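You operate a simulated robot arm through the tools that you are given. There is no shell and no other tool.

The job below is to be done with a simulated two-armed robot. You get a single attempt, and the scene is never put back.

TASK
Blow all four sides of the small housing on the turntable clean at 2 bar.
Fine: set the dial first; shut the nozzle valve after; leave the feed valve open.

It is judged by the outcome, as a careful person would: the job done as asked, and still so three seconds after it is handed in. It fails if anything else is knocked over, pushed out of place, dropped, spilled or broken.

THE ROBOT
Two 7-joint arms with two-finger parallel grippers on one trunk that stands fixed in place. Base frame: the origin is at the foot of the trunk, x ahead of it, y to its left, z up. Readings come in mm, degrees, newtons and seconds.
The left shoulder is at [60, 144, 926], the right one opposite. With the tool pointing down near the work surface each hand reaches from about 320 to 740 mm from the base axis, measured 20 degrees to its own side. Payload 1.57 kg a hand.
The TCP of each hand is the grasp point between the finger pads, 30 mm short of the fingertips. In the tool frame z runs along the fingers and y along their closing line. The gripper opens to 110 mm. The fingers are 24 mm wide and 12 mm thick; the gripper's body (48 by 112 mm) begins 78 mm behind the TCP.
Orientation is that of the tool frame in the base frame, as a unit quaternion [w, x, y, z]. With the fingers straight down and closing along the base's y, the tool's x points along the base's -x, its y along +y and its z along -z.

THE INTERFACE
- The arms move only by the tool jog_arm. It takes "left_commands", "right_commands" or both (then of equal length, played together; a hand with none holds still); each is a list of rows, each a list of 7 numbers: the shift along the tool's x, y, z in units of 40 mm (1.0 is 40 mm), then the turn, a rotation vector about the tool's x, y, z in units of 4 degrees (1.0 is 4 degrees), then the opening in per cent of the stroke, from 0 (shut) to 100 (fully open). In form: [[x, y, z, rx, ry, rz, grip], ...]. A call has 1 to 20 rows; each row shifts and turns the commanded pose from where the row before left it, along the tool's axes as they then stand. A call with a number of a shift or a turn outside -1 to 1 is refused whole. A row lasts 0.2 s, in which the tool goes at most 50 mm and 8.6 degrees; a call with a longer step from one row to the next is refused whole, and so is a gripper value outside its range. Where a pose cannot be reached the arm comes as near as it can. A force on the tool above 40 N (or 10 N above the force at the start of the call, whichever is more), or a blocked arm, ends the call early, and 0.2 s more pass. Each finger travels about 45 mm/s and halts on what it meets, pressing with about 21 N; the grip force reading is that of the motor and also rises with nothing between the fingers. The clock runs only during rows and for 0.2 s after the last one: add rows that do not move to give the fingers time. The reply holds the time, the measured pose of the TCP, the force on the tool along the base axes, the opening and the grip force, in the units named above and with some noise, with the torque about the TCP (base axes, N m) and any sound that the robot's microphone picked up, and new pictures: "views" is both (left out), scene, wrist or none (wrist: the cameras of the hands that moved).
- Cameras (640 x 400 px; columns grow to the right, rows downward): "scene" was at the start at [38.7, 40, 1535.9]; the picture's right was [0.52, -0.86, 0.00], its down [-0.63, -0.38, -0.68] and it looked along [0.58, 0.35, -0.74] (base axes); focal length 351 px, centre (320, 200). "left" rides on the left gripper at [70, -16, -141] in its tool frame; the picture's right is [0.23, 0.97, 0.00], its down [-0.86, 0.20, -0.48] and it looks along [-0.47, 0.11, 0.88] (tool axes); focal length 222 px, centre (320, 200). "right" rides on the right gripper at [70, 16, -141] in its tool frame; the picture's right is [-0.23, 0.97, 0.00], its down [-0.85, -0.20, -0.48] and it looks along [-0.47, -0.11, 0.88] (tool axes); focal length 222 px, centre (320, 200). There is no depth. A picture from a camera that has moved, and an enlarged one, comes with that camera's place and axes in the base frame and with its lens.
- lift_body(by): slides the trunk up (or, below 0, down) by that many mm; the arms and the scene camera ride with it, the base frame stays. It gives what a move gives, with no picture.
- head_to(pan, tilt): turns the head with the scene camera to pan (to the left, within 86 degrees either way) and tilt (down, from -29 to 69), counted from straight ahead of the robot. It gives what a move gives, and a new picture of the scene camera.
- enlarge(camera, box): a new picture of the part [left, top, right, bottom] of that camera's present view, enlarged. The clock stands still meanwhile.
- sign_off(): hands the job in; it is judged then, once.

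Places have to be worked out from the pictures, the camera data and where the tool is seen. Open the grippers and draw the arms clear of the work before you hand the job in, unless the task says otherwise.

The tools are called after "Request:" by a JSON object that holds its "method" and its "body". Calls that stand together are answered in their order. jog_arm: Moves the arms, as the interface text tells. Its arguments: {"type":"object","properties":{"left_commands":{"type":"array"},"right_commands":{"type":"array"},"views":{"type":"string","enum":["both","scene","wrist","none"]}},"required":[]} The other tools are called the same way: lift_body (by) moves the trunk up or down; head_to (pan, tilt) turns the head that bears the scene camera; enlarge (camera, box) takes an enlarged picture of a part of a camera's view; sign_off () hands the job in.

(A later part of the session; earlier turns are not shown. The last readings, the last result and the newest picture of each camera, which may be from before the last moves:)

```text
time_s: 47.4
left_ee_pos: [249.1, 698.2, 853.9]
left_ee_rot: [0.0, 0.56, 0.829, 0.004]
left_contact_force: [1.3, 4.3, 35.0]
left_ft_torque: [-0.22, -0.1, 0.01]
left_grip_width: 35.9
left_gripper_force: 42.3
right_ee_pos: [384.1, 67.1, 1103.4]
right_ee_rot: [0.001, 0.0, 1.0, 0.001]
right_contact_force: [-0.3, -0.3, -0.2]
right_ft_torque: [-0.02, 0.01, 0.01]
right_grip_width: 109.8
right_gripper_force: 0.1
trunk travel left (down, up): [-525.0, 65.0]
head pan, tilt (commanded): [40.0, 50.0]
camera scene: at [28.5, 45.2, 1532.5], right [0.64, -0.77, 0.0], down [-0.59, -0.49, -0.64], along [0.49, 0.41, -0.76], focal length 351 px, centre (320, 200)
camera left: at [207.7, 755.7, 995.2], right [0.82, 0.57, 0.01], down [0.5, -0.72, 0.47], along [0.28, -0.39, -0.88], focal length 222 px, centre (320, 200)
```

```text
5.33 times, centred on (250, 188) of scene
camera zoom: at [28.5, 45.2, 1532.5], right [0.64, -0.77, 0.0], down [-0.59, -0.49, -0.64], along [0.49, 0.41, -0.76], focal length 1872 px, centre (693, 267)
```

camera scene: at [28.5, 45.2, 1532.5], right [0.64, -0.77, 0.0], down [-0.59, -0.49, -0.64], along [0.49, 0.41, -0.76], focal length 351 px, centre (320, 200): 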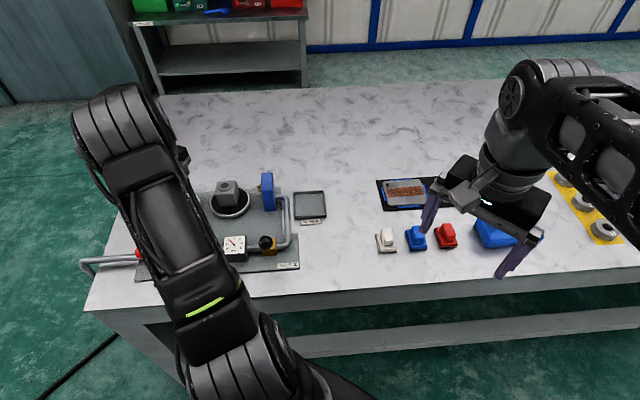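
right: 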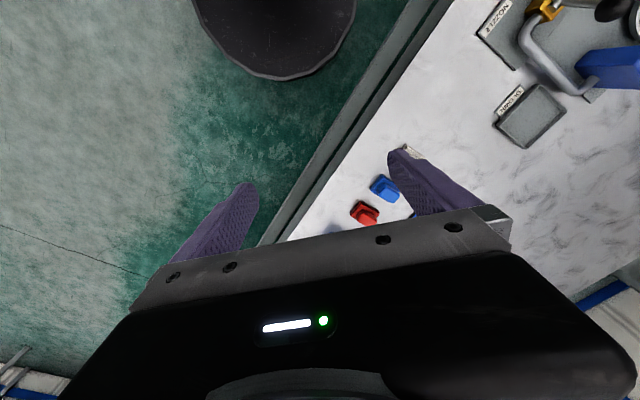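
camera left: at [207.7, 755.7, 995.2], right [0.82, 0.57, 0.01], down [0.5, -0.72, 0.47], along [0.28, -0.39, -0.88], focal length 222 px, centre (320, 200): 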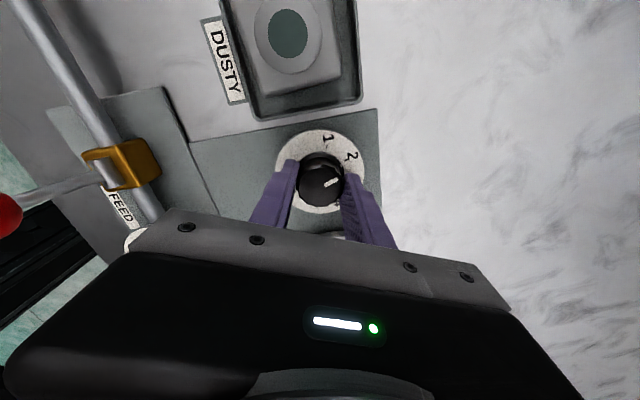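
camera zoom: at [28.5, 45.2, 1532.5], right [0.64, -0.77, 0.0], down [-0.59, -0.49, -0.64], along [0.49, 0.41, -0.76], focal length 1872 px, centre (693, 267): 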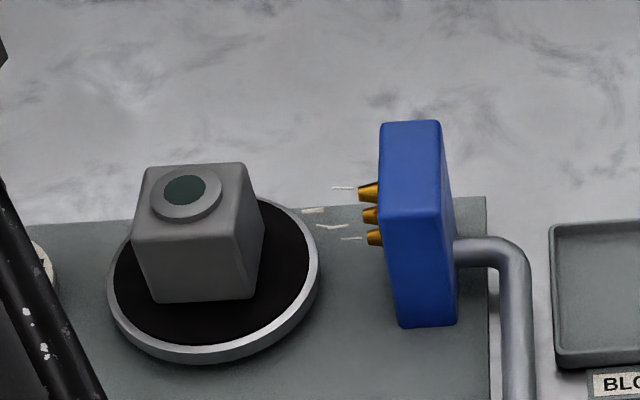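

The table has turned: the cleaned side 1 now faces front and a new side faces the jets. I release the knob, raise slightly, and check the dial and the faces.

Request:
{"method": "jog_arm", "body": {"left_commands": [[0, 0, -0.08, 0, 0, 0, 34], [0, 0, 0, 0, 0, 0, 40], [0, 0, 0, 0, 0, 0, 52], [0, 0, 0, 0, 0, 0, 52], [0, 0, -0.5, 0, 0, 0, 52], [0, 0, -0.5, 0, 0, 0, 52], [0, 0, 0, 0, 0, 0, 52]], "views": "both"}}

Request:
{"method": "enlarge", "body": {"camera": "left", "box": [240, 90, 400, 190]}}

Request:
{"method": "enlarge", "body": {"camera": "scene", "box": [190, 150, 310, 225]}}

```text
time_s: 49.0
left_ee_pos: [249.3, 699.3, 895.6]
left_ee_rot: [0.0, 0.559, 0.829, 0.0]
left_contact_force: [0.0, -0.7, -0.6]
left_ft_torque: [-0.01, -0.01, -0.05]
left_grip_width: 56.9
left_gripper_force: 0.0
right_ee_pos: [384.7, 69.1, 1102.1]
right_ee_rot: [0.0, 0.0, 1.0, 0.0]
right_contact_force: [0.0, -0.2, -0.7]
right_ft_torque: [-0.02, 0.0, 0.0]
right_grip_width: 109.9
right_gripper_force: 0.1
trunk travel left (down, up): [-525.0, 65.0]
head pan, tilt (commanded): [40.0, 50.0]
camera scene: at [29.8, 48.8, 1532.3], right [0.64, -0.77, 0.0], down [-0.59, -0.49, -0.64], along [0.49, 0.41, -0.77], focal length 351 px, centre (320, 200)
camera left: at [208.5, 756.9, 1035.0], right [0.82, 0.58, 0.0], down [0.51, -0.72, 0.48], along [0.28, -0.39, -0.88], focal length 222 px, centre (320, 200)
```

scene: 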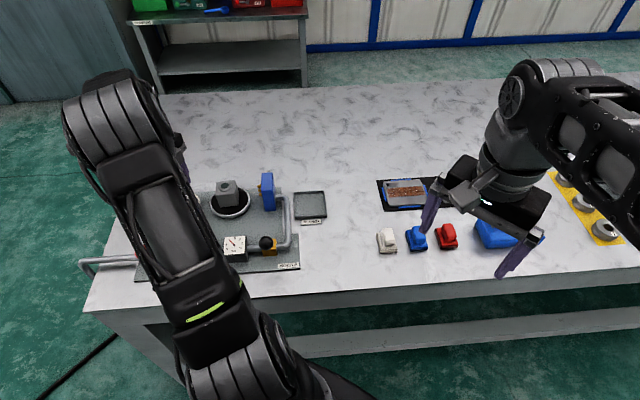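
left: 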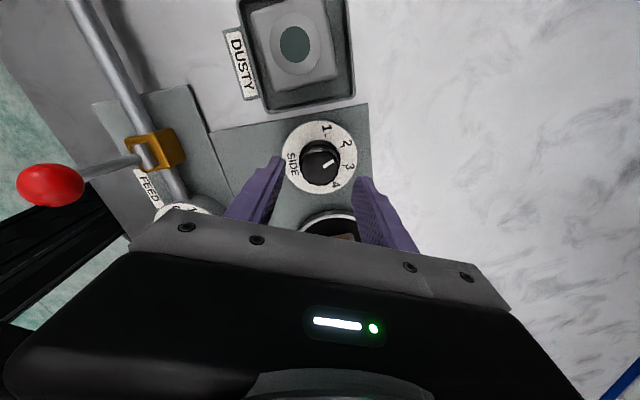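

```text
4.00 times, centred on (320, 140) of left
camera zoom: at [208.5, 756.9, 1035.0], right [0.82, 0.58, 0.0], down [0.51, -0.72, 0.48], along [0.28, -0.39, -0.88], focal length 888 px, centre (320, 440)
```

zoom: 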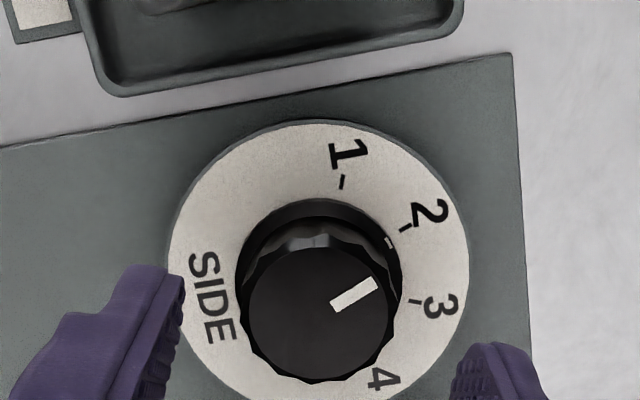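

```text
5.33 times, centred on (250, 188) of scene
camera zoom: at [29.8, 48.8, 1532.3], right [0.64, -0.77, 0.0], down [-0.59, -0.49, -0.64], along [0.49, 0.41, -0.77], focal length 1872 px, centre (693, 267)
```

zoom: 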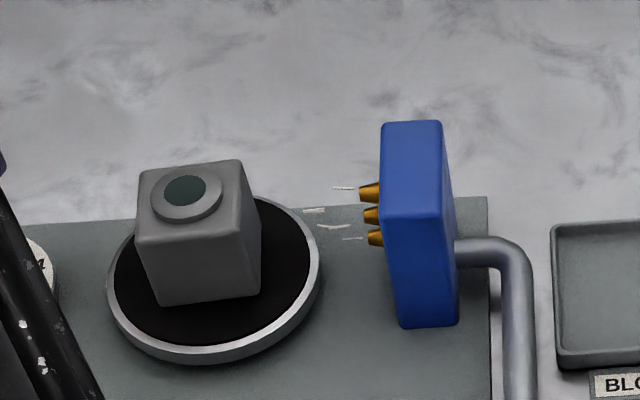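

Position 2 is seated, side 1 is clean grey, and the jets blow on side 2. I rotate the hand back, lower and regrip the knob while side 2 gets blown.

Request:
{"method": "jog_arm", "body": {"left_commands": [[0, 0, 0, 0, 0, -1, 52], [0, 0, 0, 0, 0, -1, 52], [0, 0, 0, 0, 0, -1, 52], [0, 0, 0, 0, 0, -1, 52], [0, 0, 0, 0, 0, -1, 52], [0, 0, 0, 0, 0, -1, 52], [0, 0, 0, 0, 0, -1, 52], [0, 0, 0, 0, 0, -1, 52], [0, 0, 0, 0, 0, -1, 52], [0, 0, 0, 0, 0, -1, 52], [0, 0, 0, 0, 0, -1, 52], [0, 0, 0, 0, 0, -1, 52], [0, 0, 0.3, 0, 0, 0, 52], [0, 0, 0.4, 0, 0, 0, 52], [0, 0, 0.3, 0, 0, 0, 52], [0, 0, 0, 0, 0, 0, 52], [0, 0, 0, 0, 0, 0, 40], [0, 0, 0, 0, 0, 0, 25], [0, 0, 0, 0, 0, 0, 22], [0, 0, 0, 0, 0, 0, 22]], "views": "both"}}

Request:
{"method": "enlarge", "body": {"camera": "left", "box": [240, 110, 400, 210]}}

Request:
{"method": "enlarge", "body": {"camera": "scene", "box": [190, 150, 310, 225]}}

```text
time_s: 53.2
left_ee_pos: [249.7, 697.9, 854.6]
left_ee_rot: [0.0, 0.174, 0.985, 0.0]
left_contact_force: [-1.7, -4.6, 5.0]
left_ft_torque: [-0.24, 0.1, -0.01]
left_grip_width: 36.3
left_gripper_force: 34.0
right_ee_pos: [383.0, 68.1, 1101.8]
right_ee_rot: [0.001, -0.001, 1.0, 0.0]
right_contact_force: [0.2, 0.4, -0.9]
right_ft_torque: [-0.02, -0.01, 0.03]
right_grip_width: 110.0
right_gripper_force: 0.1
trunk travel left (down, up): [-525.0, 65.0]
head pan, tilt (commanded): [40.0, 50.0]
camera scene: at [29.4, 47.5, 1532.4], right [0.64, -0.77, 0.0], down [-0.59, -0.49, -0.64], along [0.49, 0.41, -0.77], focal length 351 px, centre (320, 200)
camera left: at [178.6, 706.0, 995.2], right [0.12, 0.99, 0.0], down [0.87, -0.11, 0.48], along [0.48, -0.06, -0.88], focal length 222 px, centre (320, 200)
```

scene: 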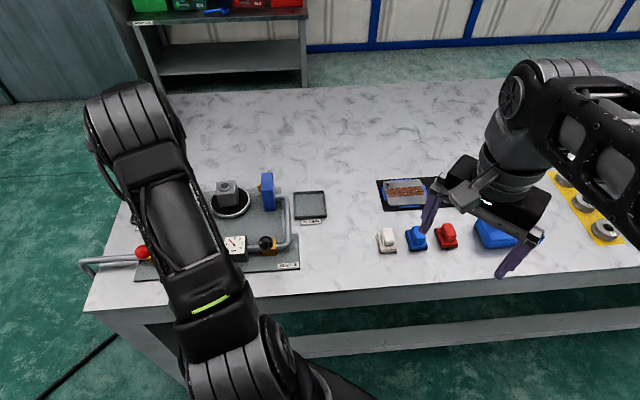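
left: 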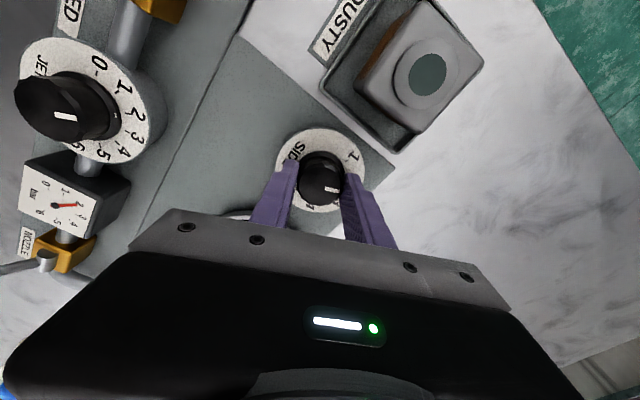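

```text
4.00 times, centred on (320, 160) of left
camera zoom: at [178.6, 706.0, 995.2], right [0.12, 0.99, 0.0], down [0.87, -0.11, 0.48], along [0.48, -0.06, -0.88], focal length 888 px, centre (320, 360)
```

zoom: 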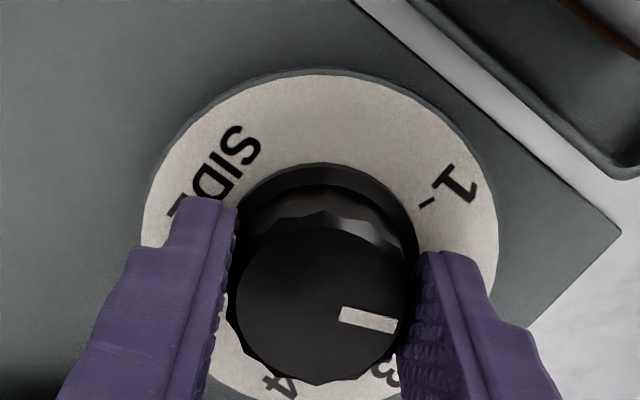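

```text
5.33 times, centred on (250, 188) of scene
camera zoom: at [29.4, 47.5, 1532.4], right [0.64, -0.77, 0.0], down [-0.59, -0.49, -0.64], along [0.49, 0.41, -0.77], focal length 1872 px, centre (693, 267)
```

zoom: 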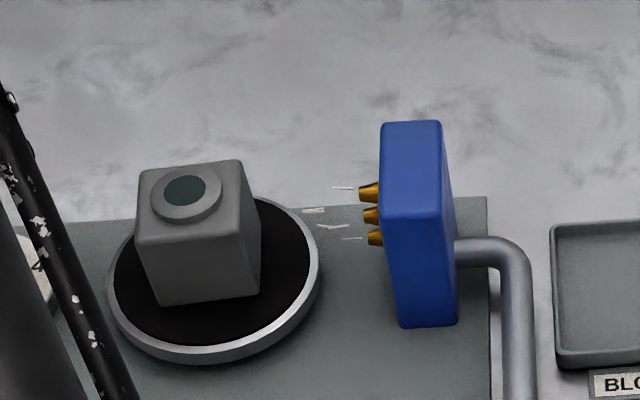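

Side 2 has been blown about 6 s. Now I turn the knob another 48° to position 3.

Request:
{"method": "jog_arm", "body": {"left_commands": [[0, 0, 0, 0, 0, 1, 22], [0, 0, 0, 0, 0, 1, 22], [0, 0, 0, 0, 0, 1, 22], [0, 0, 0, 0, 0, 1, 22], [0, 0, 0, 0, 0, 1, 22], [0, 0, 0, 0, 0, 1, 22], [0, 0, 0, 0, 0, 1, 22], [0, 0, 0, 0, 0, 1, 22], [0, 0, 0, 0, 0, 1, 22], [0, 0, 0, 0, 0, 1, 22], [0, 0, 0, 0, 0, 1, 22], [0, 0, 0, 0, 0, 1, 22], [0, 0, 0, 0, 0, 0, 22], [0, 0, -0.08, 0, 0, 0, 34], [0, 0, 0, 0, 0, 0, 40], [0, 0, 0, 0, 0, 0, 52], [0, 0, 0, 0, 0, 0, 52], [0, 0, -0.5, 0, 0, 0, 52], [0, 0, -0.4, 0, 0, 0, 52], [0, 0, 0, 0, 0, 0, 52]], "views": "both"}}

Request:
{"method": "enlarge", "body": {"camera": "left", "box": [240, 90, 400, 190]}}

Request:
{"method": "enlarge", "body": {"camera": "scene", "box": [190, 150, 310, 225]}}

```text
time_s: 57.4
left_ee_pos: [250.3, 699.1, 892.6]
left_ee_rot: [0.001, 0.559, 0.829, 0.0]
left_contact_force: [-0.3, -0.9, -0.1]
left_ft_torque: [0.01, 0.0, 0.02]
left_grip_width: 57.4
left_gripper_force: 0.2
right_ee_pos: [384.7, 69.5, 1102.4]
right_ee_rot: [0.0, 0.0, 1.0, 0.001]
right_contact_force: [-0.9, 0.2, -0.2]
right_ft_torque: [-0.01, 0.03, 0.02]
right_grip_width: 110.0
right_gripper_force: 0.0
trunk travel left (down, up): [-525.0, 65.0]
head pan, tilt (commanded): [40.0, 50.0]
camera scene: at [29.8, 48.7, 1532.3], right [0.64, -0.77, 0.0], down [-0.59, -0.49, -0.64], along [0.49, 0.41, -0.77], focal length 351 px, centre (320, 200)
camera left: at [208.0, 758.0, 1032.6], right [0.82, 0.58, 0.0], down [0.51, -0.72, 0.48], along [0.28, -0.39, -0.88], focal length 222 px, centre (320, 200)
```

scene: 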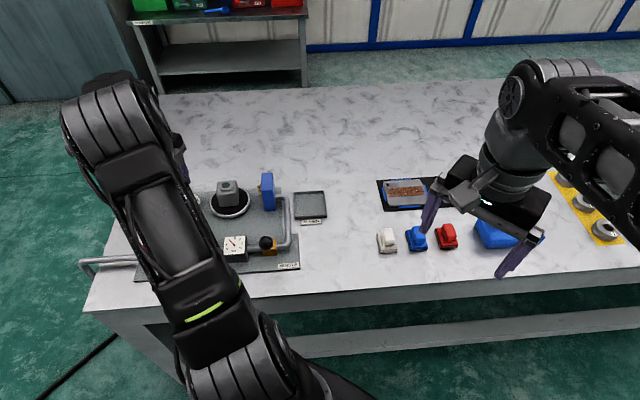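
left: 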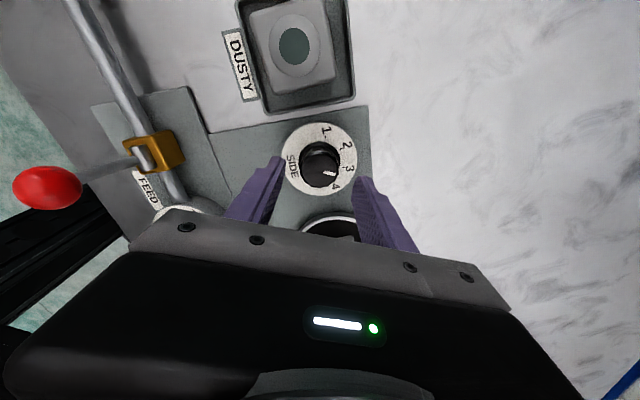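

```text
4.00 times, centred on (320, 140) of left
camera zoom: at [208.0, 758.0, 1032.6], right [0.82, 0.58, 0.0], down [0.51, -0.72, 0.48], along [0.28, -0.39, -0.88], focal length 888 px, centre (320, 440)
```

zoom: 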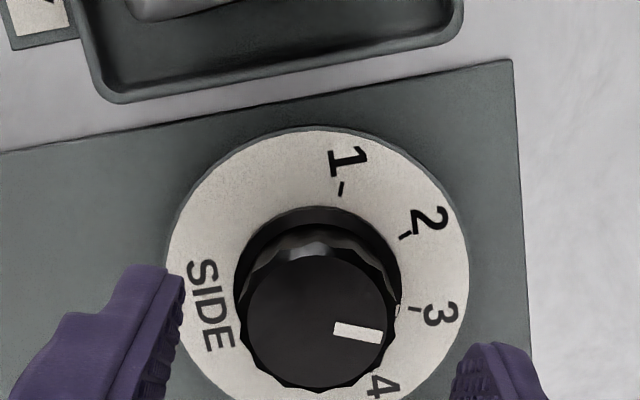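

```text
5.33 times, centred on (250, 188) of scene
camera zoom: at [29.8, 48.7, 1532.3], right [0.64, -0.77, 0.0], down [-0.59, -0.49, -0.64], along [0.49, 0.41, -0.77], focal length 1872 px, centre (693, 267)
```

zoom: 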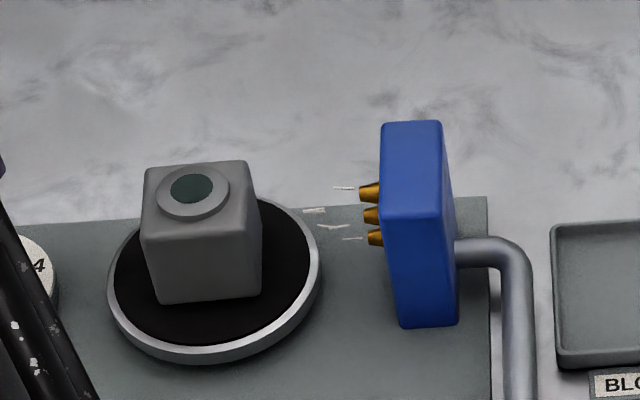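

Now at 3, and the front-facing side 2 is clean grey. I rotate back and regrip while side 3 is blown.

Request:
{"method": "jog_arm", "body": {"left_commands": [[0, 0, 0, 0, 0, -1, 52], [0, 0, 0, 0, 0, -1, 52], [0, 0, 0, 0, 0, -1, 52], [0, 0, 0, 0, 0, -1, 52], [0, 0, 0, 0, 0, -1, 52], [0, 0, 0, 0, 0, -1, 52], [0, 0, 0, 0, 0, -1, 52], [0, 0, 0, 0, 0, -1, 52], [0, 0, 0, 0, 0, -1, 52], [0, 0, 0, 0, 0, -1, 52], [0, 0, 0, 0, 0, -1, 52], [0, 0, 0, 0, 0, -1, 52], [0, 0, 0.3, 0, 0, 0, 52], [0, 0, 0.4, 0, 0, 0, 52], [0, 0, 0.26, 0, 0, 0, 52], [0, 0, 0, 0, 0, 0, 52], [0, 0, 0, 0, 0, 0, 40], [0, 0, 0, 0, 0, 0, 25], [0, 0, 0, 0, 0, 0, 22], [0, 0, 0, 0, 0, 0, 22]], "views": "wrist"}}

Request:
{"method": "enlarge", "body": {"camera": "scene", "box": [190, 150, 310, 225]}}

```text
time_s: 61.6
left_ee_pos: [249.6, 698.4, 854.8]
left_ee_rot: [0.0, 0.174, 0.985, 0.0]
left_contact_force: [-1.4, -1.7, 2.5]
left_ft_torque: [-0.05, -0.02, 0.0]
left_grip_width: 35.7
left_gripper_force: 35.9
right_ee_pos: [384.1, 68.0, 1102.5]
right_ee_rot: [0.0, -0.001, 1.0, 0.0]
right_contact_force: [-0.1, -0.1, -0.1]
right_ft_torque: [-0.01, 0.04, 0.01]
right_grip_width: 110.0
right_gripper_force: 0.1
trunk travel left (down, up): [-525.0, 65.0]
head pan, tilt (commanded): [40.0, 50.0]
camera left: at [178.3, 706.2, 995.4], right [0.12, 0.99, 0.0], down [0.87, -0.11, 0.48], along [0.48, -0.06, -0.88], focal length 222 px, centre (320, 200)
```

left: 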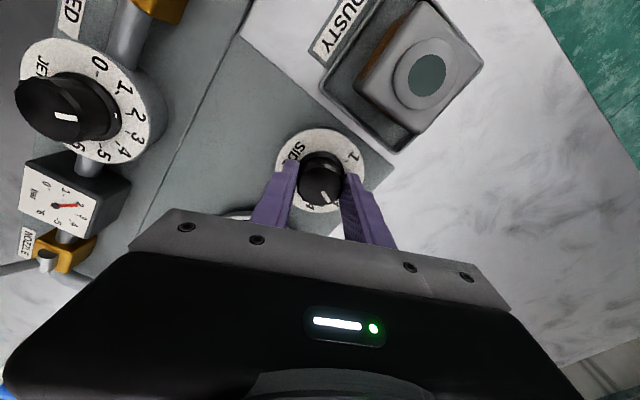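

```text
5.33 times, centred on (250, 188) of scene
camera zoom: at [29.6, 48.1, 1532.4], right [0.64, -0.77, 0.0], down [-0.59, -0.49, -0.64], along [0.49, 0.41, -0.77], focal length 1872 px, centre (693, 267)
```

zoom: 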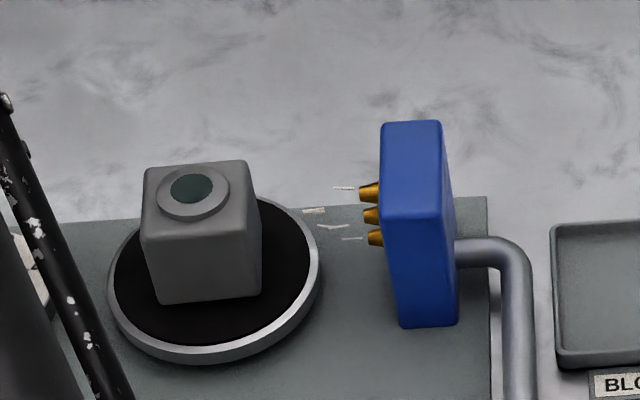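

Side 3 has had about 5 s and looks clean. I turn the knob to position 4 and release.

Request:
{"method": "jog_arm", "body": {"left_commands": [[0, 0, 0, 0, 0, 1, 22], [0, 0, 0, 0, 0, 1, 22], [0, 0, 0, 0, 0, 1, 22], [0, 0, 0, 0, 0, 1, 22], [0, 0, 0, 0, 0, 1, 22], [0, 0, 0, 0, 0, 1, 22], [0, 0, 0, 0, 0, 1, 22], [0, 0, 0, 0, 0, 1, 22], [0, 0, 0, 0, 0, 1, 22], [0, 0, 0, 0, 0, 1, 22], [0, 0, 0, 0, 0, 1, 22], [0, 0, 0, 0, 0, 0.8, 22], [0, 0, 0, 0, 0, 0, 22], [0, 0, -0.08, 0, 0, 0, 34], [0, 0, 0, 0, 0, 0, 40], [0, 0, 0, 0, 0, 0, 52], [0, 0, 0, 0, 0, 0, 52], [0, 0, -0.5, 0, 0, 0, 52], [0, 0, -0.4, 0, 0, 0, 52], [0, 0, 0, 0, 0, 0, 52]], "views": "both"}}

Request:
{"method": "enlarge", "body": {"camera": "left", "box": [240, 90, 400, 190]}}

Request:
{"method": "enlarge", "body": {"camera": "scene", "box": [190, 150, 310, 225]}}

```text
time_s: 65.8
left_ee_pos: [249.7, 699.6, 893.9]
left_ee_rot: [0.0, 0.553, 0.833, 0.0]
left_contact_force: [0.1, -0.6, 0.3]
left_ft_torque: [0.01, 0.02, 0.0]
left_grip_width: 57.1
left_gripper_force: 0.0
right_ee_pos: [383.7, 68.5, 1102.7]
right_ee_rot: [0.001, 0.0, 1.0, -0.001]
right_contact_force: [0.2, 0.2, 0.3]
right_ft_torque: [-0.01, 0.01, -0.01]
right_grip_width: 109.8
right_gripper_force: 0.1
trunk travel left (down, up): [-525.0, 65.0]
head pan, tilt (commanded): [40.0, 50.0]
camera scene: at [29.8, 48.7, 1532.3], right [0.64, -0.77, 0.0], down [-0.59, -0.49, -0.64], along [0.49, 0.41, -0.77], focal length 351 px, centre (320, 200)
camera left: at [207.4, 757.4, 1034.0], right [0.81, 0.59, 0.0], down [0.52, -0.71, 0.48], along [0.28, -0.39, -0.88], focal length 222 px, centre (320, 200)
```

scene: 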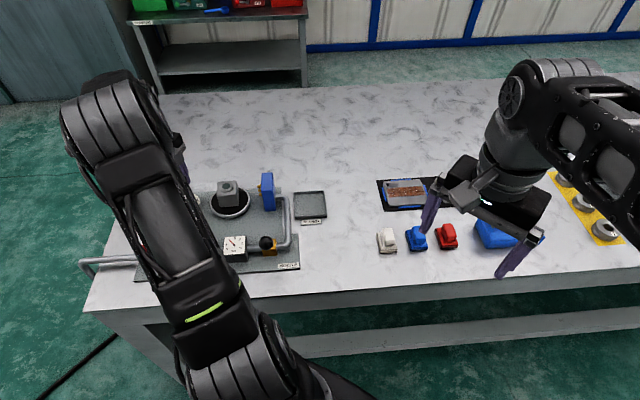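
left: 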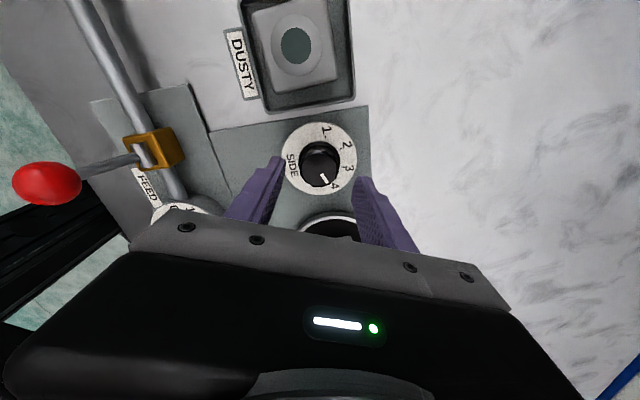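

```text
4.00 times, centred on (320, 140) of left
camera zoom: at [207.4, 757.4, 1034.0], right [0.81, 0.59, 0.0], down [0.52, -0.71, 0.48], along [0.28, -0.39, -0.88], focal length 888 px, centre (320, 440)
```

zoom: 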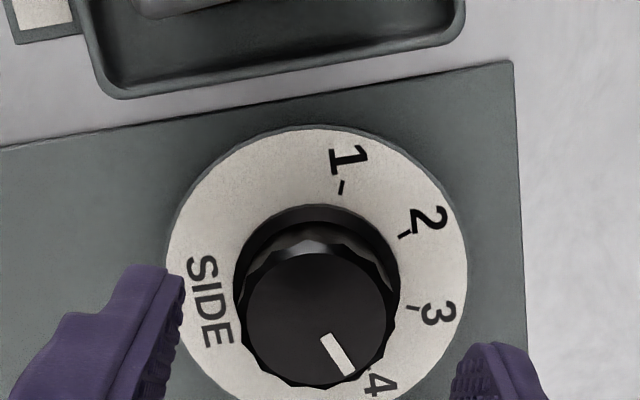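

```text
5.33 times, centred on (250, 188) of scene
camera zoom: at [29.8, 48.7, 1532.3], right [0.64, -0.77, 0.0], down [-0.59, -0.49, -0.64], along [0.49, 0.41, -0.77], focal length 1872 px, centre (693, 267)
```

zoom: 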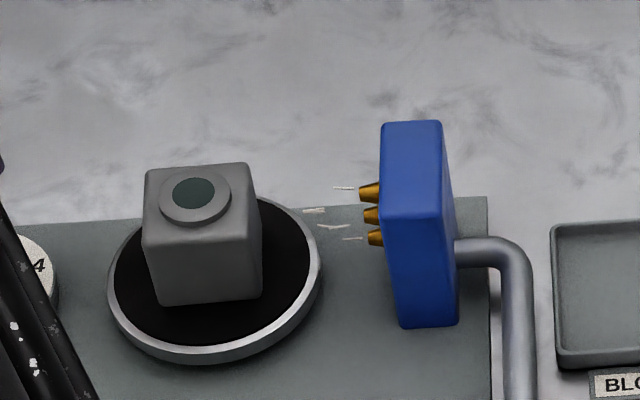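

Position 4 is seated; side 3 (front) is clean and side 4 now faces the jets. I lift and rotate the hand back toward the lever orientation while side 4 is blown.

Request:
{"method": "jog_arm", "body": {"left_commands": [[0, 0, -0.5, 0, 0, 0, 52], [0, 0, -0.5, 0, 0, 0, 52], [0, 0, -0.5, 0, 0, -1, 52], [0, 0, -0.5, 0, 0, -1, 52], [0, 0, -0.5, 0, 0, -1, 52], [0, 0, -0.5, 0, 0, -1, 52], [0, 0, 0, 0, 0, -1, 52], [0, 0, 0, 0, 0, -1, 52], [0, 0, 0, 0, 0, -1, 52], [0, 0, 0, 0, 0, -1, 52], [0, 0, 0, 0, 0, -1, 52], [0, 0, 0, 0, 0, -1, 40], [0, 0, 0, 0, 0, -1, 30], [0, 0, 0, 0, 0, -1, 20], [0, 0, 0, 0, 0, -1, 10], [0, 0, 0, 0, 0, -1, 8], [0, 0, 0, 0, 0, -1, 8], [0, 0, 0, 0, 0, -1, 8], [0, 0, 0, 0, 0, -1, 8], [0, 0, 0, 0, 0, -1, 8]], "views": "wrist"}}

Request:
{"method": "enlarge", "body": {"camera": "scene", "box": [190, 150, 310, 225]}}

```text
time_s: 70.0
left_ee_pos: [249.7, 698.7, 1012.6]
left_ee_rot: [0.0, -0.043, 0.999, 0.0]
left_contact_force: [-0.5, -0.6, 0.1]
left_ft_torque: [0.0, 0.01, 0.01]
left_grip_width: 8.7
left_gripper_force: 0.1
right_ee_pos: [384.1, 68.6, 1102.7]
right_ee_rot: [0.0, 0.001, 1.0, 0.0]
right_contact_force: [-0.2, -0.6, 0.7]
right_ft_torque: [0.03, 0.01, -0.01]
right_grip_width: 110.0
right_gripper_force: 0.0
trunk travel left (down, up): [-525.0, 65.0]
head pan, tilt (commanded): [40.0, 50.0]
camera left: at [182.1, 676.3, 1154.3], right [-0.31, 0.95, 0.0], down [0.84, 0.27, 0.48], along [0.45, 0.15, -0.88], focal length 222 px, centre (320, 200)
```

left: 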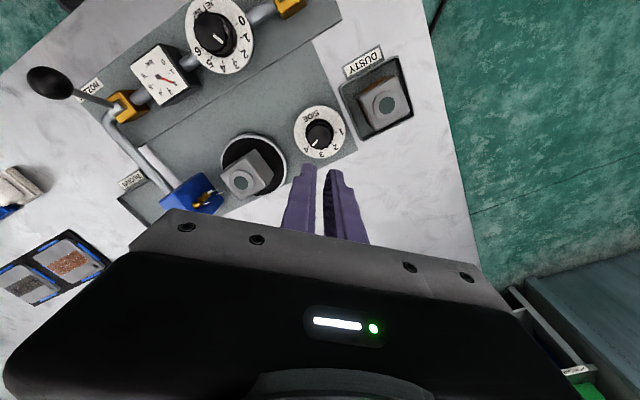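

```text
5.33 times, centred on (250, 188) of scene
camera zoom: at [29.8, 48.6, 1532.3], right [0.64, -0.77, 0.0], down [-0.59, -0.49, -0.64], along [0.49, 0.41, -0.77], focal length 1872 px, centre (693, 267)
```

zoom: 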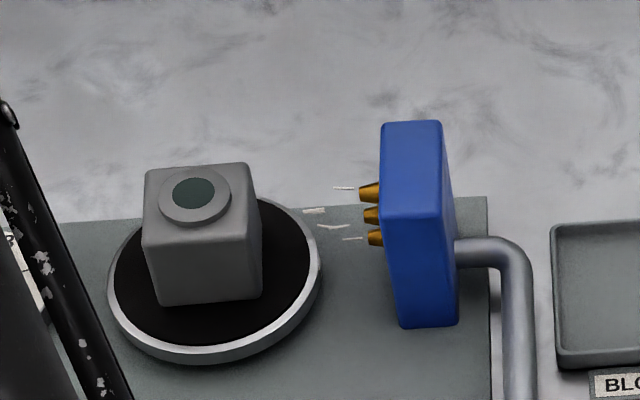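

Request:
{"method": "enlarge", "body": {"camera": "left", "box": [190, 120, 310, 215]}}

Request:
{"method": "enlarge", "body": {"camera": "left", "box": [100, 0, 300, 125]}}

```text
4.21 times, centred on (250, 168) of left
camera zoom: at [182.1, 676.3, 1154.3], right [-0.31, 0.95, 0.0], down [0.84, 0.27, 0.48], along [0.45, 0.15, -0.88], focal length 935 px, centre (615, 337)
```

zoom: 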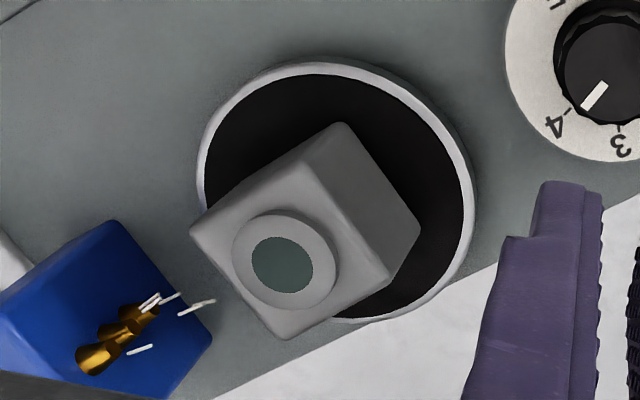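

```text
3.20 times, centred on (200, 62) of left
camera zoom: at [182.1, 676.3, 1154.3], right [-0.31, 0.95, 0.0], down [0.84, 0.27, 0.48], along [0.45, 0.15, -0.88], focal length 711 px, centre (704, 640)
```

zoom: 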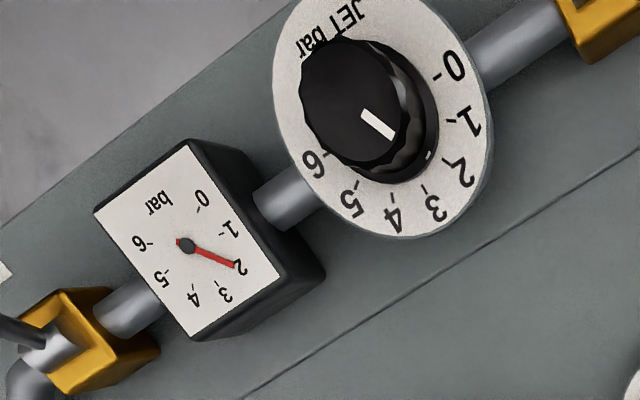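

Visible faces of the housing are clean and the gauge is still at 2. I finish the yaw to −45° and move to the front side of the nozzle ball at height.

Request:
{"method": "jog_arm", "body": {"left_commands": [[0, 0, 0, 0, 0, -1, 8], [0, 0, 0, 0, 0, -1, 8], [0, 0, 0, 0, 0, -1, 8], [0, 0, 0, 0, 0, -1, 8], [0, 0, 0, 0, 0, -1, 8], [0, 0, 0, 0, 0, -1, 8], [0, 0, 0, 0, 0, -1, 8], [0, 0, 0, 0, 0, -1, 8], [0, 0, 0, 0, 0, -1, 8], [0, 0, 0, 0, 0, -1, 8], [0.684, -0.697, 0, 0, 0, 0, 8], [0.684, -0.697, 0, 0, 0, 0, 8], [0.684, -0.697, 0, 0, 0, 0, 8], [0.684, -0.697, 0, 0, 0, 0, 8], [0.684, -0.697, 0, 0, 0, 0, 8], [0.684, -0.697, 0, 0, 0, 0, 8], [0.684, -0.697, 0, 0, 0, 0, 8], [0.684, -0.697, 0, 0, 0, 0, 8], [0, 0, 0, 0, 0, 0, 8]], "views": "both"}}

Request:
{"method": "enlarge", "body": {"camera": "left", "box": [220, 90, 420, 215]}}

Request:
{"method": "enlarge", "body": {"camera": "scene", "box": [190, 150, 310, 275]}}

```text
time_s: 74.0
left_ee_pos: [250.3, 386.3, 1012.0]
left_ee_rot: [0.001, -0.381, 0.925, 0.001]
left_contact_force: [-1.1, -0.5, -0.5]
left_ft_torque: [0.04, 0.03, -0.01]
left_grip_width: 8.9
left_gripper_force: 0.1
right_ee_pos: [384.0, 68.6, 1101.6]
right_ee_rot: [0.001, 0.0, 1.0, -0.001]
right_contact_force: [-0.1, 0.4, -0.5]
right_ft_torque: [-0.02, 0.01, -0.01]
right_grip_width: 109.9
right_gripper_force: 0.0
trunk travel left (down, up): [-525.0, 65.0]
head pan, tilt (commanded): [40.0, 50.0]
camera scene: at [29.9, 48.9, 1532.3], right [0.64, -0.77, 0.0], down [-0.59, -0.49, -0.64], along [0.49, 0.41, -0.77], focal length 351 px, centre (320, 200)
camera left: at [212.6, 325.1, 1153.1], right [-0.85, 0.53, 0.0], down [0.47, 0.74, 0.48], along [0.25, 0.41, -0.88], focal length 222 px, centre (320, 200)
```

scene: 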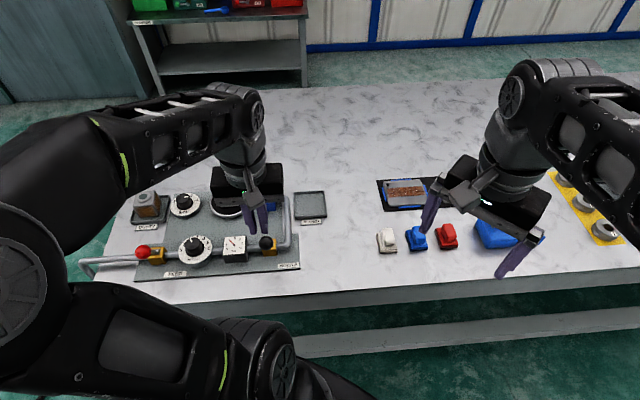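
left: 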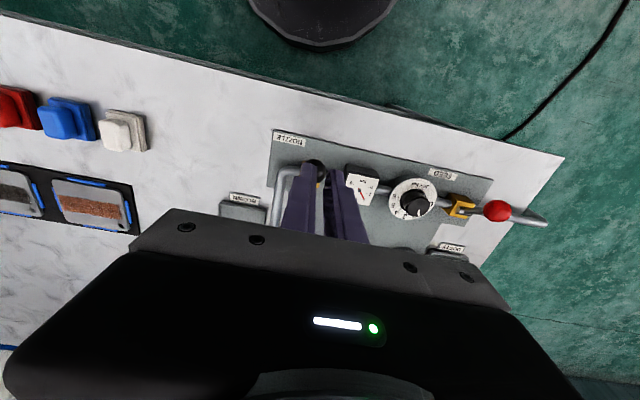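

```text
3.20 times, centred on (320, 152) of left
camera zoom: at [212.6, 325.1, 1153.1], right [-0.85, 0.53, 0.0], down [0.47, 0.74, 0.48], along [0.25, 0.41, -0.88], focal length 711 px, centre (320, 352)
```

zoom: 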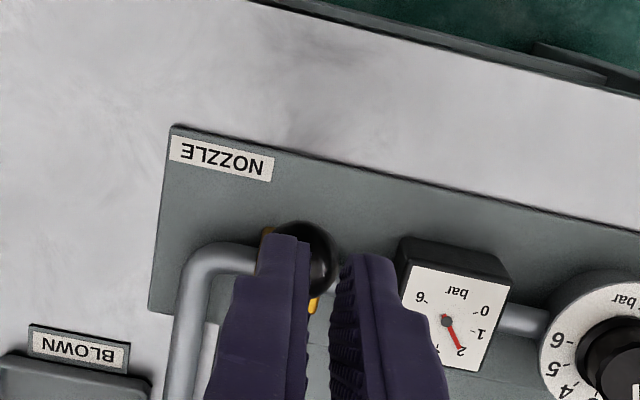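

```text
3.20 times, centred on (250, 212) of scene
camera zoom: at [29.9, 48.9, 1532.3], right [0.64, -0.77, 0.0], down [-0.59, -0.49, -0.64], along [0.49, 0.41, -0.77], focal length 1123 px, centre (544, 160)
```

zoom: 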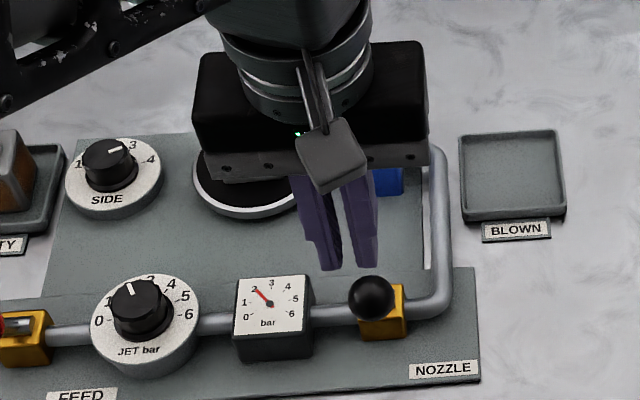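

Everything is in place: the ball (open) is at about [276,410,888] and the fingers are in front of it with ~7 mm to spare. Side 4 has had about 10 s, so I descend in front of the ball.

Request:
{"method": "jog_arm", "body": {"left_commands": [[0.08, 0, 0.3, 0, 0, 0, 8], [0, 0, 0.5, 0, 0, 0, 8], [0, 0, 0.6, 0, 0, 0, 8], [0, 0, 0.6, 0, 0, 0, 8], [0, 0, 0.45, 0, 0, 0, 8], [0, 0, 0, 0, 0, 0, 8]], "views": "both"}}

Request:
{"method": "enlarge", "body": {"camera": "left", "box": [220, 90, 420, 215]}}

Request:
{"method": "enlarge", "body": {"camera": "scene", "box": [190, 150, 310, 275]}}

```text
time_s: 75.4
left_ee_pos: [246.2, 383.5, 916.0]
left_ee_rot: [0.0, -0.381, 0.925, 0.0]
left_contact_force: [-0.6, 0.7, -0.9]
left_ft_torque: [0.0, 0.02, 0.03]
left_grip_width: 8.7
left_gripper_force: 0.0
right_ee_pos: [383.1, 68.5, 1102.0]
right_ee_rot: [0.0, 0.0, 1.0, 0.0]
right_contact_force: [-0.5, -0.2, -0.6]
right_ft_torque: [0.01, 0.01, 0.04]
right_grip_width: 110.1
right_gripper_force: 0.1
trunk travel left (down, up): [-525.0, 65.0]
head pan, tilt (commanded): [40.0, 50.0]
camera scene: at [29.6, 48.5, 1532.3], right [0.64, -0.77, 0.0], down [-0.59, -0.49, -0.64], along [0.49, 0.41, -0.77], focal length 351 px, centre (320, 200)
camera left: at [210.6, 322.5, 1056.2], right [-0.85, 0.53, 0.0], down [0.47, 0.74, 0.48], along [0.25, 0.41, -0.88], focal length 222 px, centre (320, 200)
```

scene: 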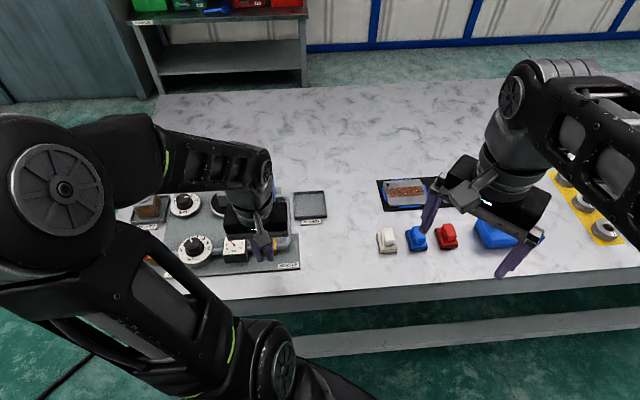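
left: 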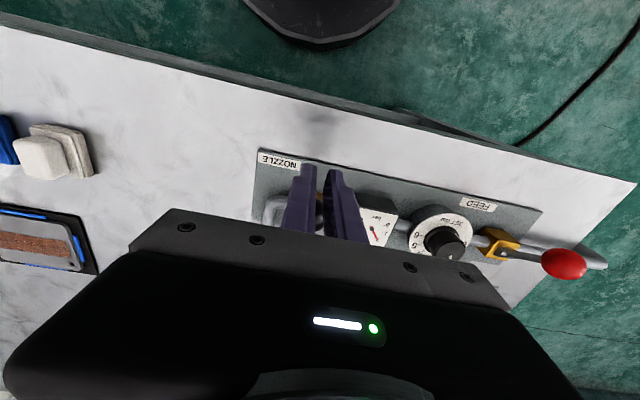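

```text
3.20 times, centred on (320, 152) of left
camera zoom: at [210.6, 322.5, 1056.2], right [-0.85, 0.53, 0.0], down [0.47, 0.74, 0.48], along [0.25, 0.41, -0.88], focal length 711 px, centre (320, 352)
```

zoom: 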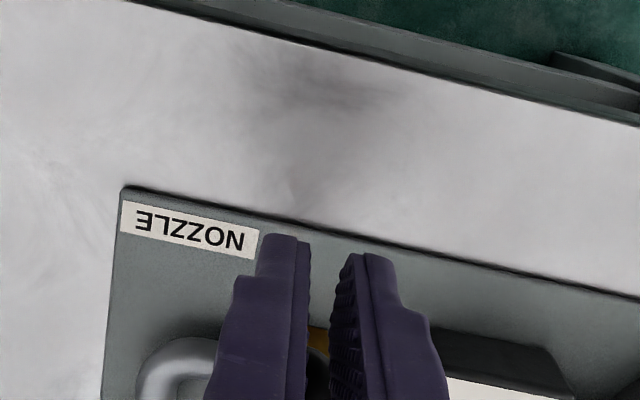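

```text
3.20 times, centred on (250, 212) of scene
camera zoom: at [29.6, 48.5, 1532.3], right [0.64, -0.77, 0.0], down [-0.59, -0.49, -0.64], along [0.49, 0.41, -0.77], focal length 1123 px, centre (544, 160)
```

zoom: 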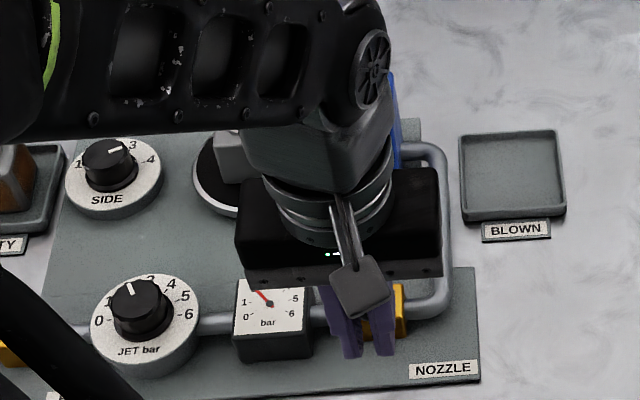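

The fingers are in front of the ball. I nudge 2 mm sideways and 4 mm lower, then push the ball back along +e2 past upright to shut the nozzle valve.

Request:
{"method": "jog_arm", "body": {"left_commands": [[0, -0.05, 0.1, 0, 0, 0, 8], [-0.121, 0, 0, 0, 0, 0, 8], [-0.121, 0, 0, 0, 0, 0, 8], [-0.121, 0, 0, 0, 0, 0, 8], [-0.121, 0, 0, 0, 0, 0, 8], [-0.121, 0, 0, 0, 0, 0, 8], [-0.121, 0, 0, 0, 0, 0, 8], [-0.121, 0, 0, 0, 0, 0, 8], [-0.121, 0, 0, 0, 0, 0, 8], [-0.121, 0, 0, 0, 0, 0, 8], [-0.121, 0, 0, 0, 0, 0, 8], [-0.121, 0, 0, 0, 0, 0, 8], [-0.121, 0, 0, 0, 0, 0, 8], [0, 0, 0, 0, 0, 0, 8]], "views": "both"}}

Request:
{"method": "enlarge", "body": {"camera": "left", "box": [220, 90, 420, 215]}}

Request:
{"method": "enlarge", "body": {"camera": "scene", "box": [190, 150, 310, 275]}}

```text
time_s: 78.4
left_ee_pos: [291.0, 422.7, 912.3]
left_ee_rot: [0.0, -0.381, 0.925, 0.001]
left_contact_force: [0.5, -0.4, 0.3]
left_ft_torque: [0.02, 0.01, 0.01]
left_grip_width: 8.8
left_gripper_force: 0.1
right_ee_pos: [383.9, 68.7, 1102.3]
right_ee_rot: [0.0, 0.0, 1.0, -0.001]
right_contact_force: [0.8, 0.2, -0.3]
right_ft_torque: [0.0, -0.03, 0.01]
right_grip_width: 110.0
right_gripper_force: 0.0
trunk travel left (down, up): [-525.0, 65.0]
head pan, tilt (commanded): [40.0, 50.0]
camera scene: at [29.7, 48.6, 1532.3], right [0.64, -0.77, 0.0], down [-0.59, -0.49, -0.64], along [0.49, 0.41, -0.77], focal length 351 px, centre (320, 200)
camera left: at [253.3, 362.3, 1052.3], right [-0.85, 0.53, 0.0], down [0.47, 0.74, 0.48], along [0.25, 0.41, -0.88], focal length 222 px, centre (320, 200)
```

scene: 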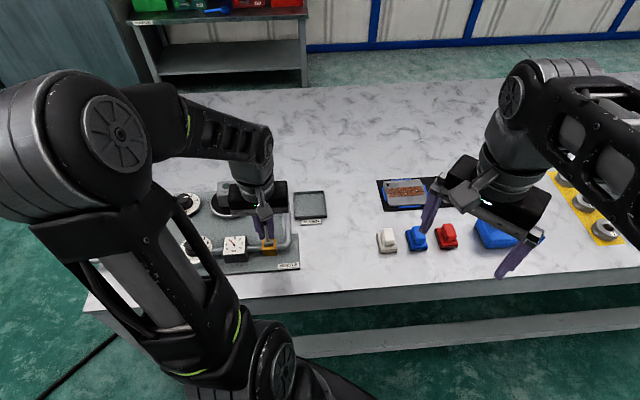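
left: 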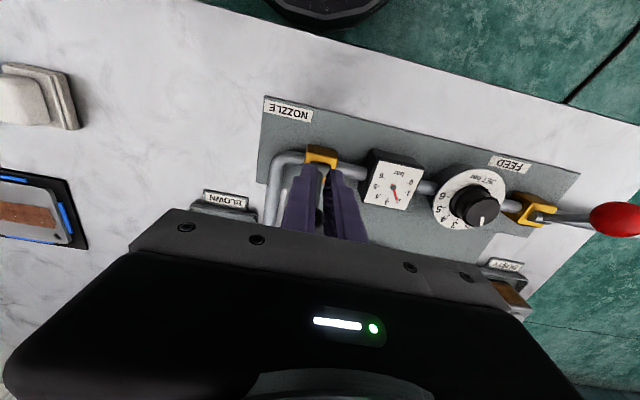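

```text
3.20 times, centred on (320, 152) of left
camera zoom: at [253.3, 362.3, 1052.3], right [-0.85, 0.53, 0.0], down [0.47, 0.74, 0.48], along [0.25, 0.41, -0.88], focal length 711 px, centre (320, 352)
```

zoom: 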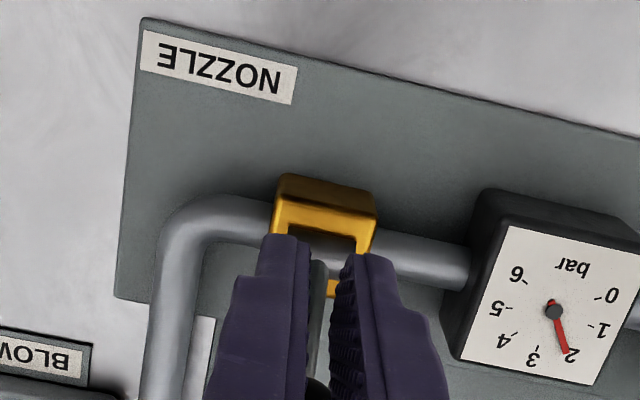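

```text
3.20 times, centred on (250, 212) of scene
camera zoom: at [29.7, 48.6, 1532.3], right [0.64, -0.77, 0.0], down [-0.59, -0.49, -0.64], along [0.49, 0.41, -0.77], focal length 1123 px, centre (544, 160)
```

zoom: 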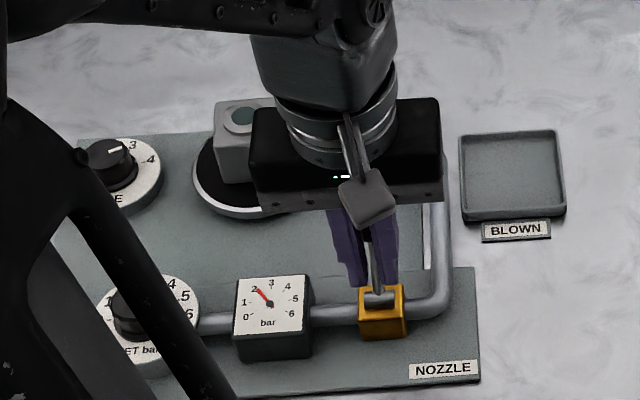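

The lever has flipped back to shut. I back off a little, lift clear, and check lever, jets, dial and housing.

Request:
{"method": "jog_arm", "body": {"left_commands": [[0.3, 0, 0, 0, 0, 0, 8], [0, 0, -0.6, 0, 0, 0, 8], [0, 0, -0.9, 0, 0, 0, 8], [0, 0, -0.9, 0, 0, 0, 8], [0, 0, -0.9, 0, 0, 0, 20], [0, 0, -0.9, 0, 0, 0, 40], [0, 0, -0.6, 0, 0, 0, 60], [0.7, -0.5, 0, 0, 0, 0, 80], [0.7, -0.5, 0, 0, 0, 0, 100], [0.5, -0.5, 0, 0, 0, 0, 100], [0.3, -0.3, 0, 0, 0, 0, 100], [0, 0, 0, 0, 0, 0, 100]], "views": "both"}}

Request:
{"method": "enlarge", "body": {"camera": "scene", "box": [110, 150, 310, 275]}}

Request:
{"method": "enlarge", "body": {"camera": "scene", "box": [190, 160, 310, 235]}}

Request:
{"method": "enlarge", "body": {"camera": "scene", "box": [170, 225, 290, 280]}}

```text
time_s: 81.0
left_ee_pos: [269.8, 302.4, 1103.7]
left_ee_rot: [0.0, -0.381, 0.924, 0.0]
left_contact_force: [1.0, 0.1, 0.5]
left_ft_torque: [0.04, 0.0, 0.01]
left_grip_width: 110.0
left_gripper_force: 0.1
right_ee_pos: [384.3, 68.2, 1101.7]
right_ee_rot: [0.0, 0.001, 1.0, 0.001]
right_contact_force: [-0.4, -0.1, -0.5]
right_ft_torque: [0.03, -0.01, -0.01]
right_grip_width: 110.0
right_gripper_force: 0.1
trunk travel left (down, up): [-525.0, 65.0]
head pan, tilt (commanded): [40.0, 50.0]
camera scene: at [29.8, 48.8, 1532.3], right [0.64, -0.77, 0.0], down [-0.59, -0.49, -0.64], along [0.49, 0.41, -0.77], focal length 351 px, centre (320, 200)
camera left: at [232.9, 241.4, 1243.7], right [-0.85, 0.53, 0.0], down [0.47, 0.74, 0.48], along [0.25, 0.41, -0.88], focal length 222 px, centre (320, 200)
```

scene: 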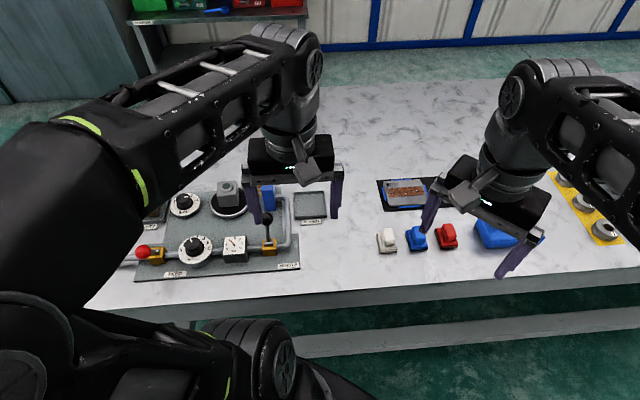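
left: 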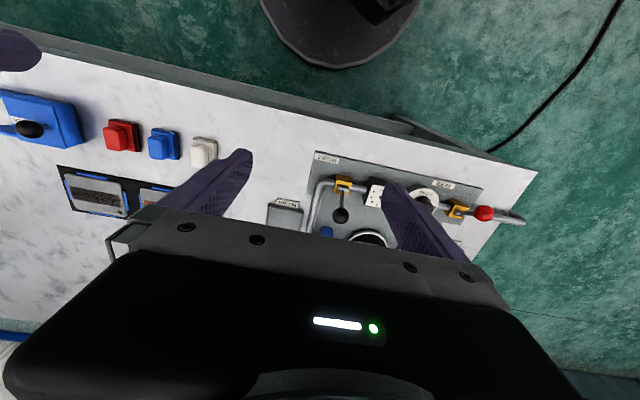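

```text
3.20 times, centred on (210, 212) of scene
camera zoom: at [29.8, 48.8, 1532.3], right [0.64, -0.77, 0.0], down [-0.59, -0.49, -0.64], along [0.49, 0.41, -0.77], focal length 1123 px, centre (672, 160)
```

zoom: 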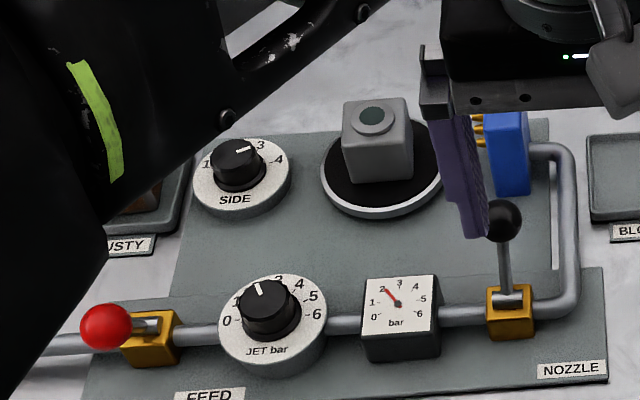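

```text
5.33 times, centred on (250, 198) of scene
camera zoom: at [29.8, 48.8, 1532.3], right [0.64, -0.77, 0.0], down [-0.59, -0.49, -0.64], along [0.49, 0.41, -0.77], focal length 1872 px, centre (693, 213)
```

zoom: 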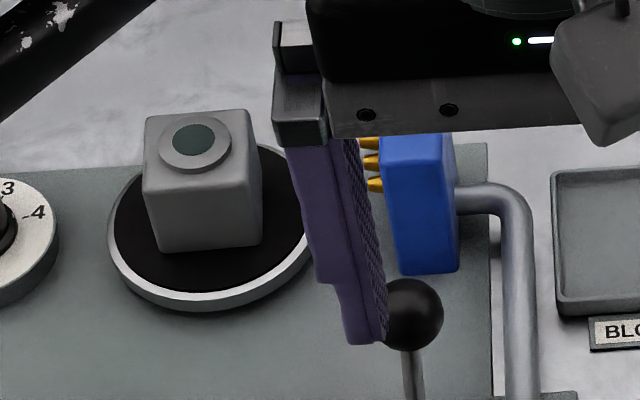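

```text
5.33 times, centred on (230, 252) of scene
camera zoom: at [29.8, 48.8, 1532.3], right [0.64, -0.77, 0.0], down [-0.59, -0.49, -0.64], along [0.49, 0.41, -0.77], focal length 1872 px, centre (800, -80)
```

zoom: 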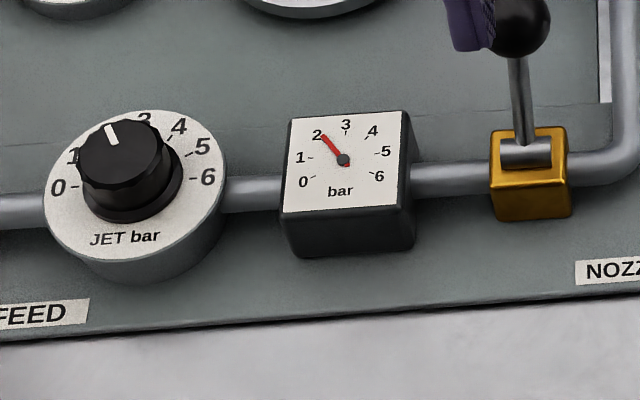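

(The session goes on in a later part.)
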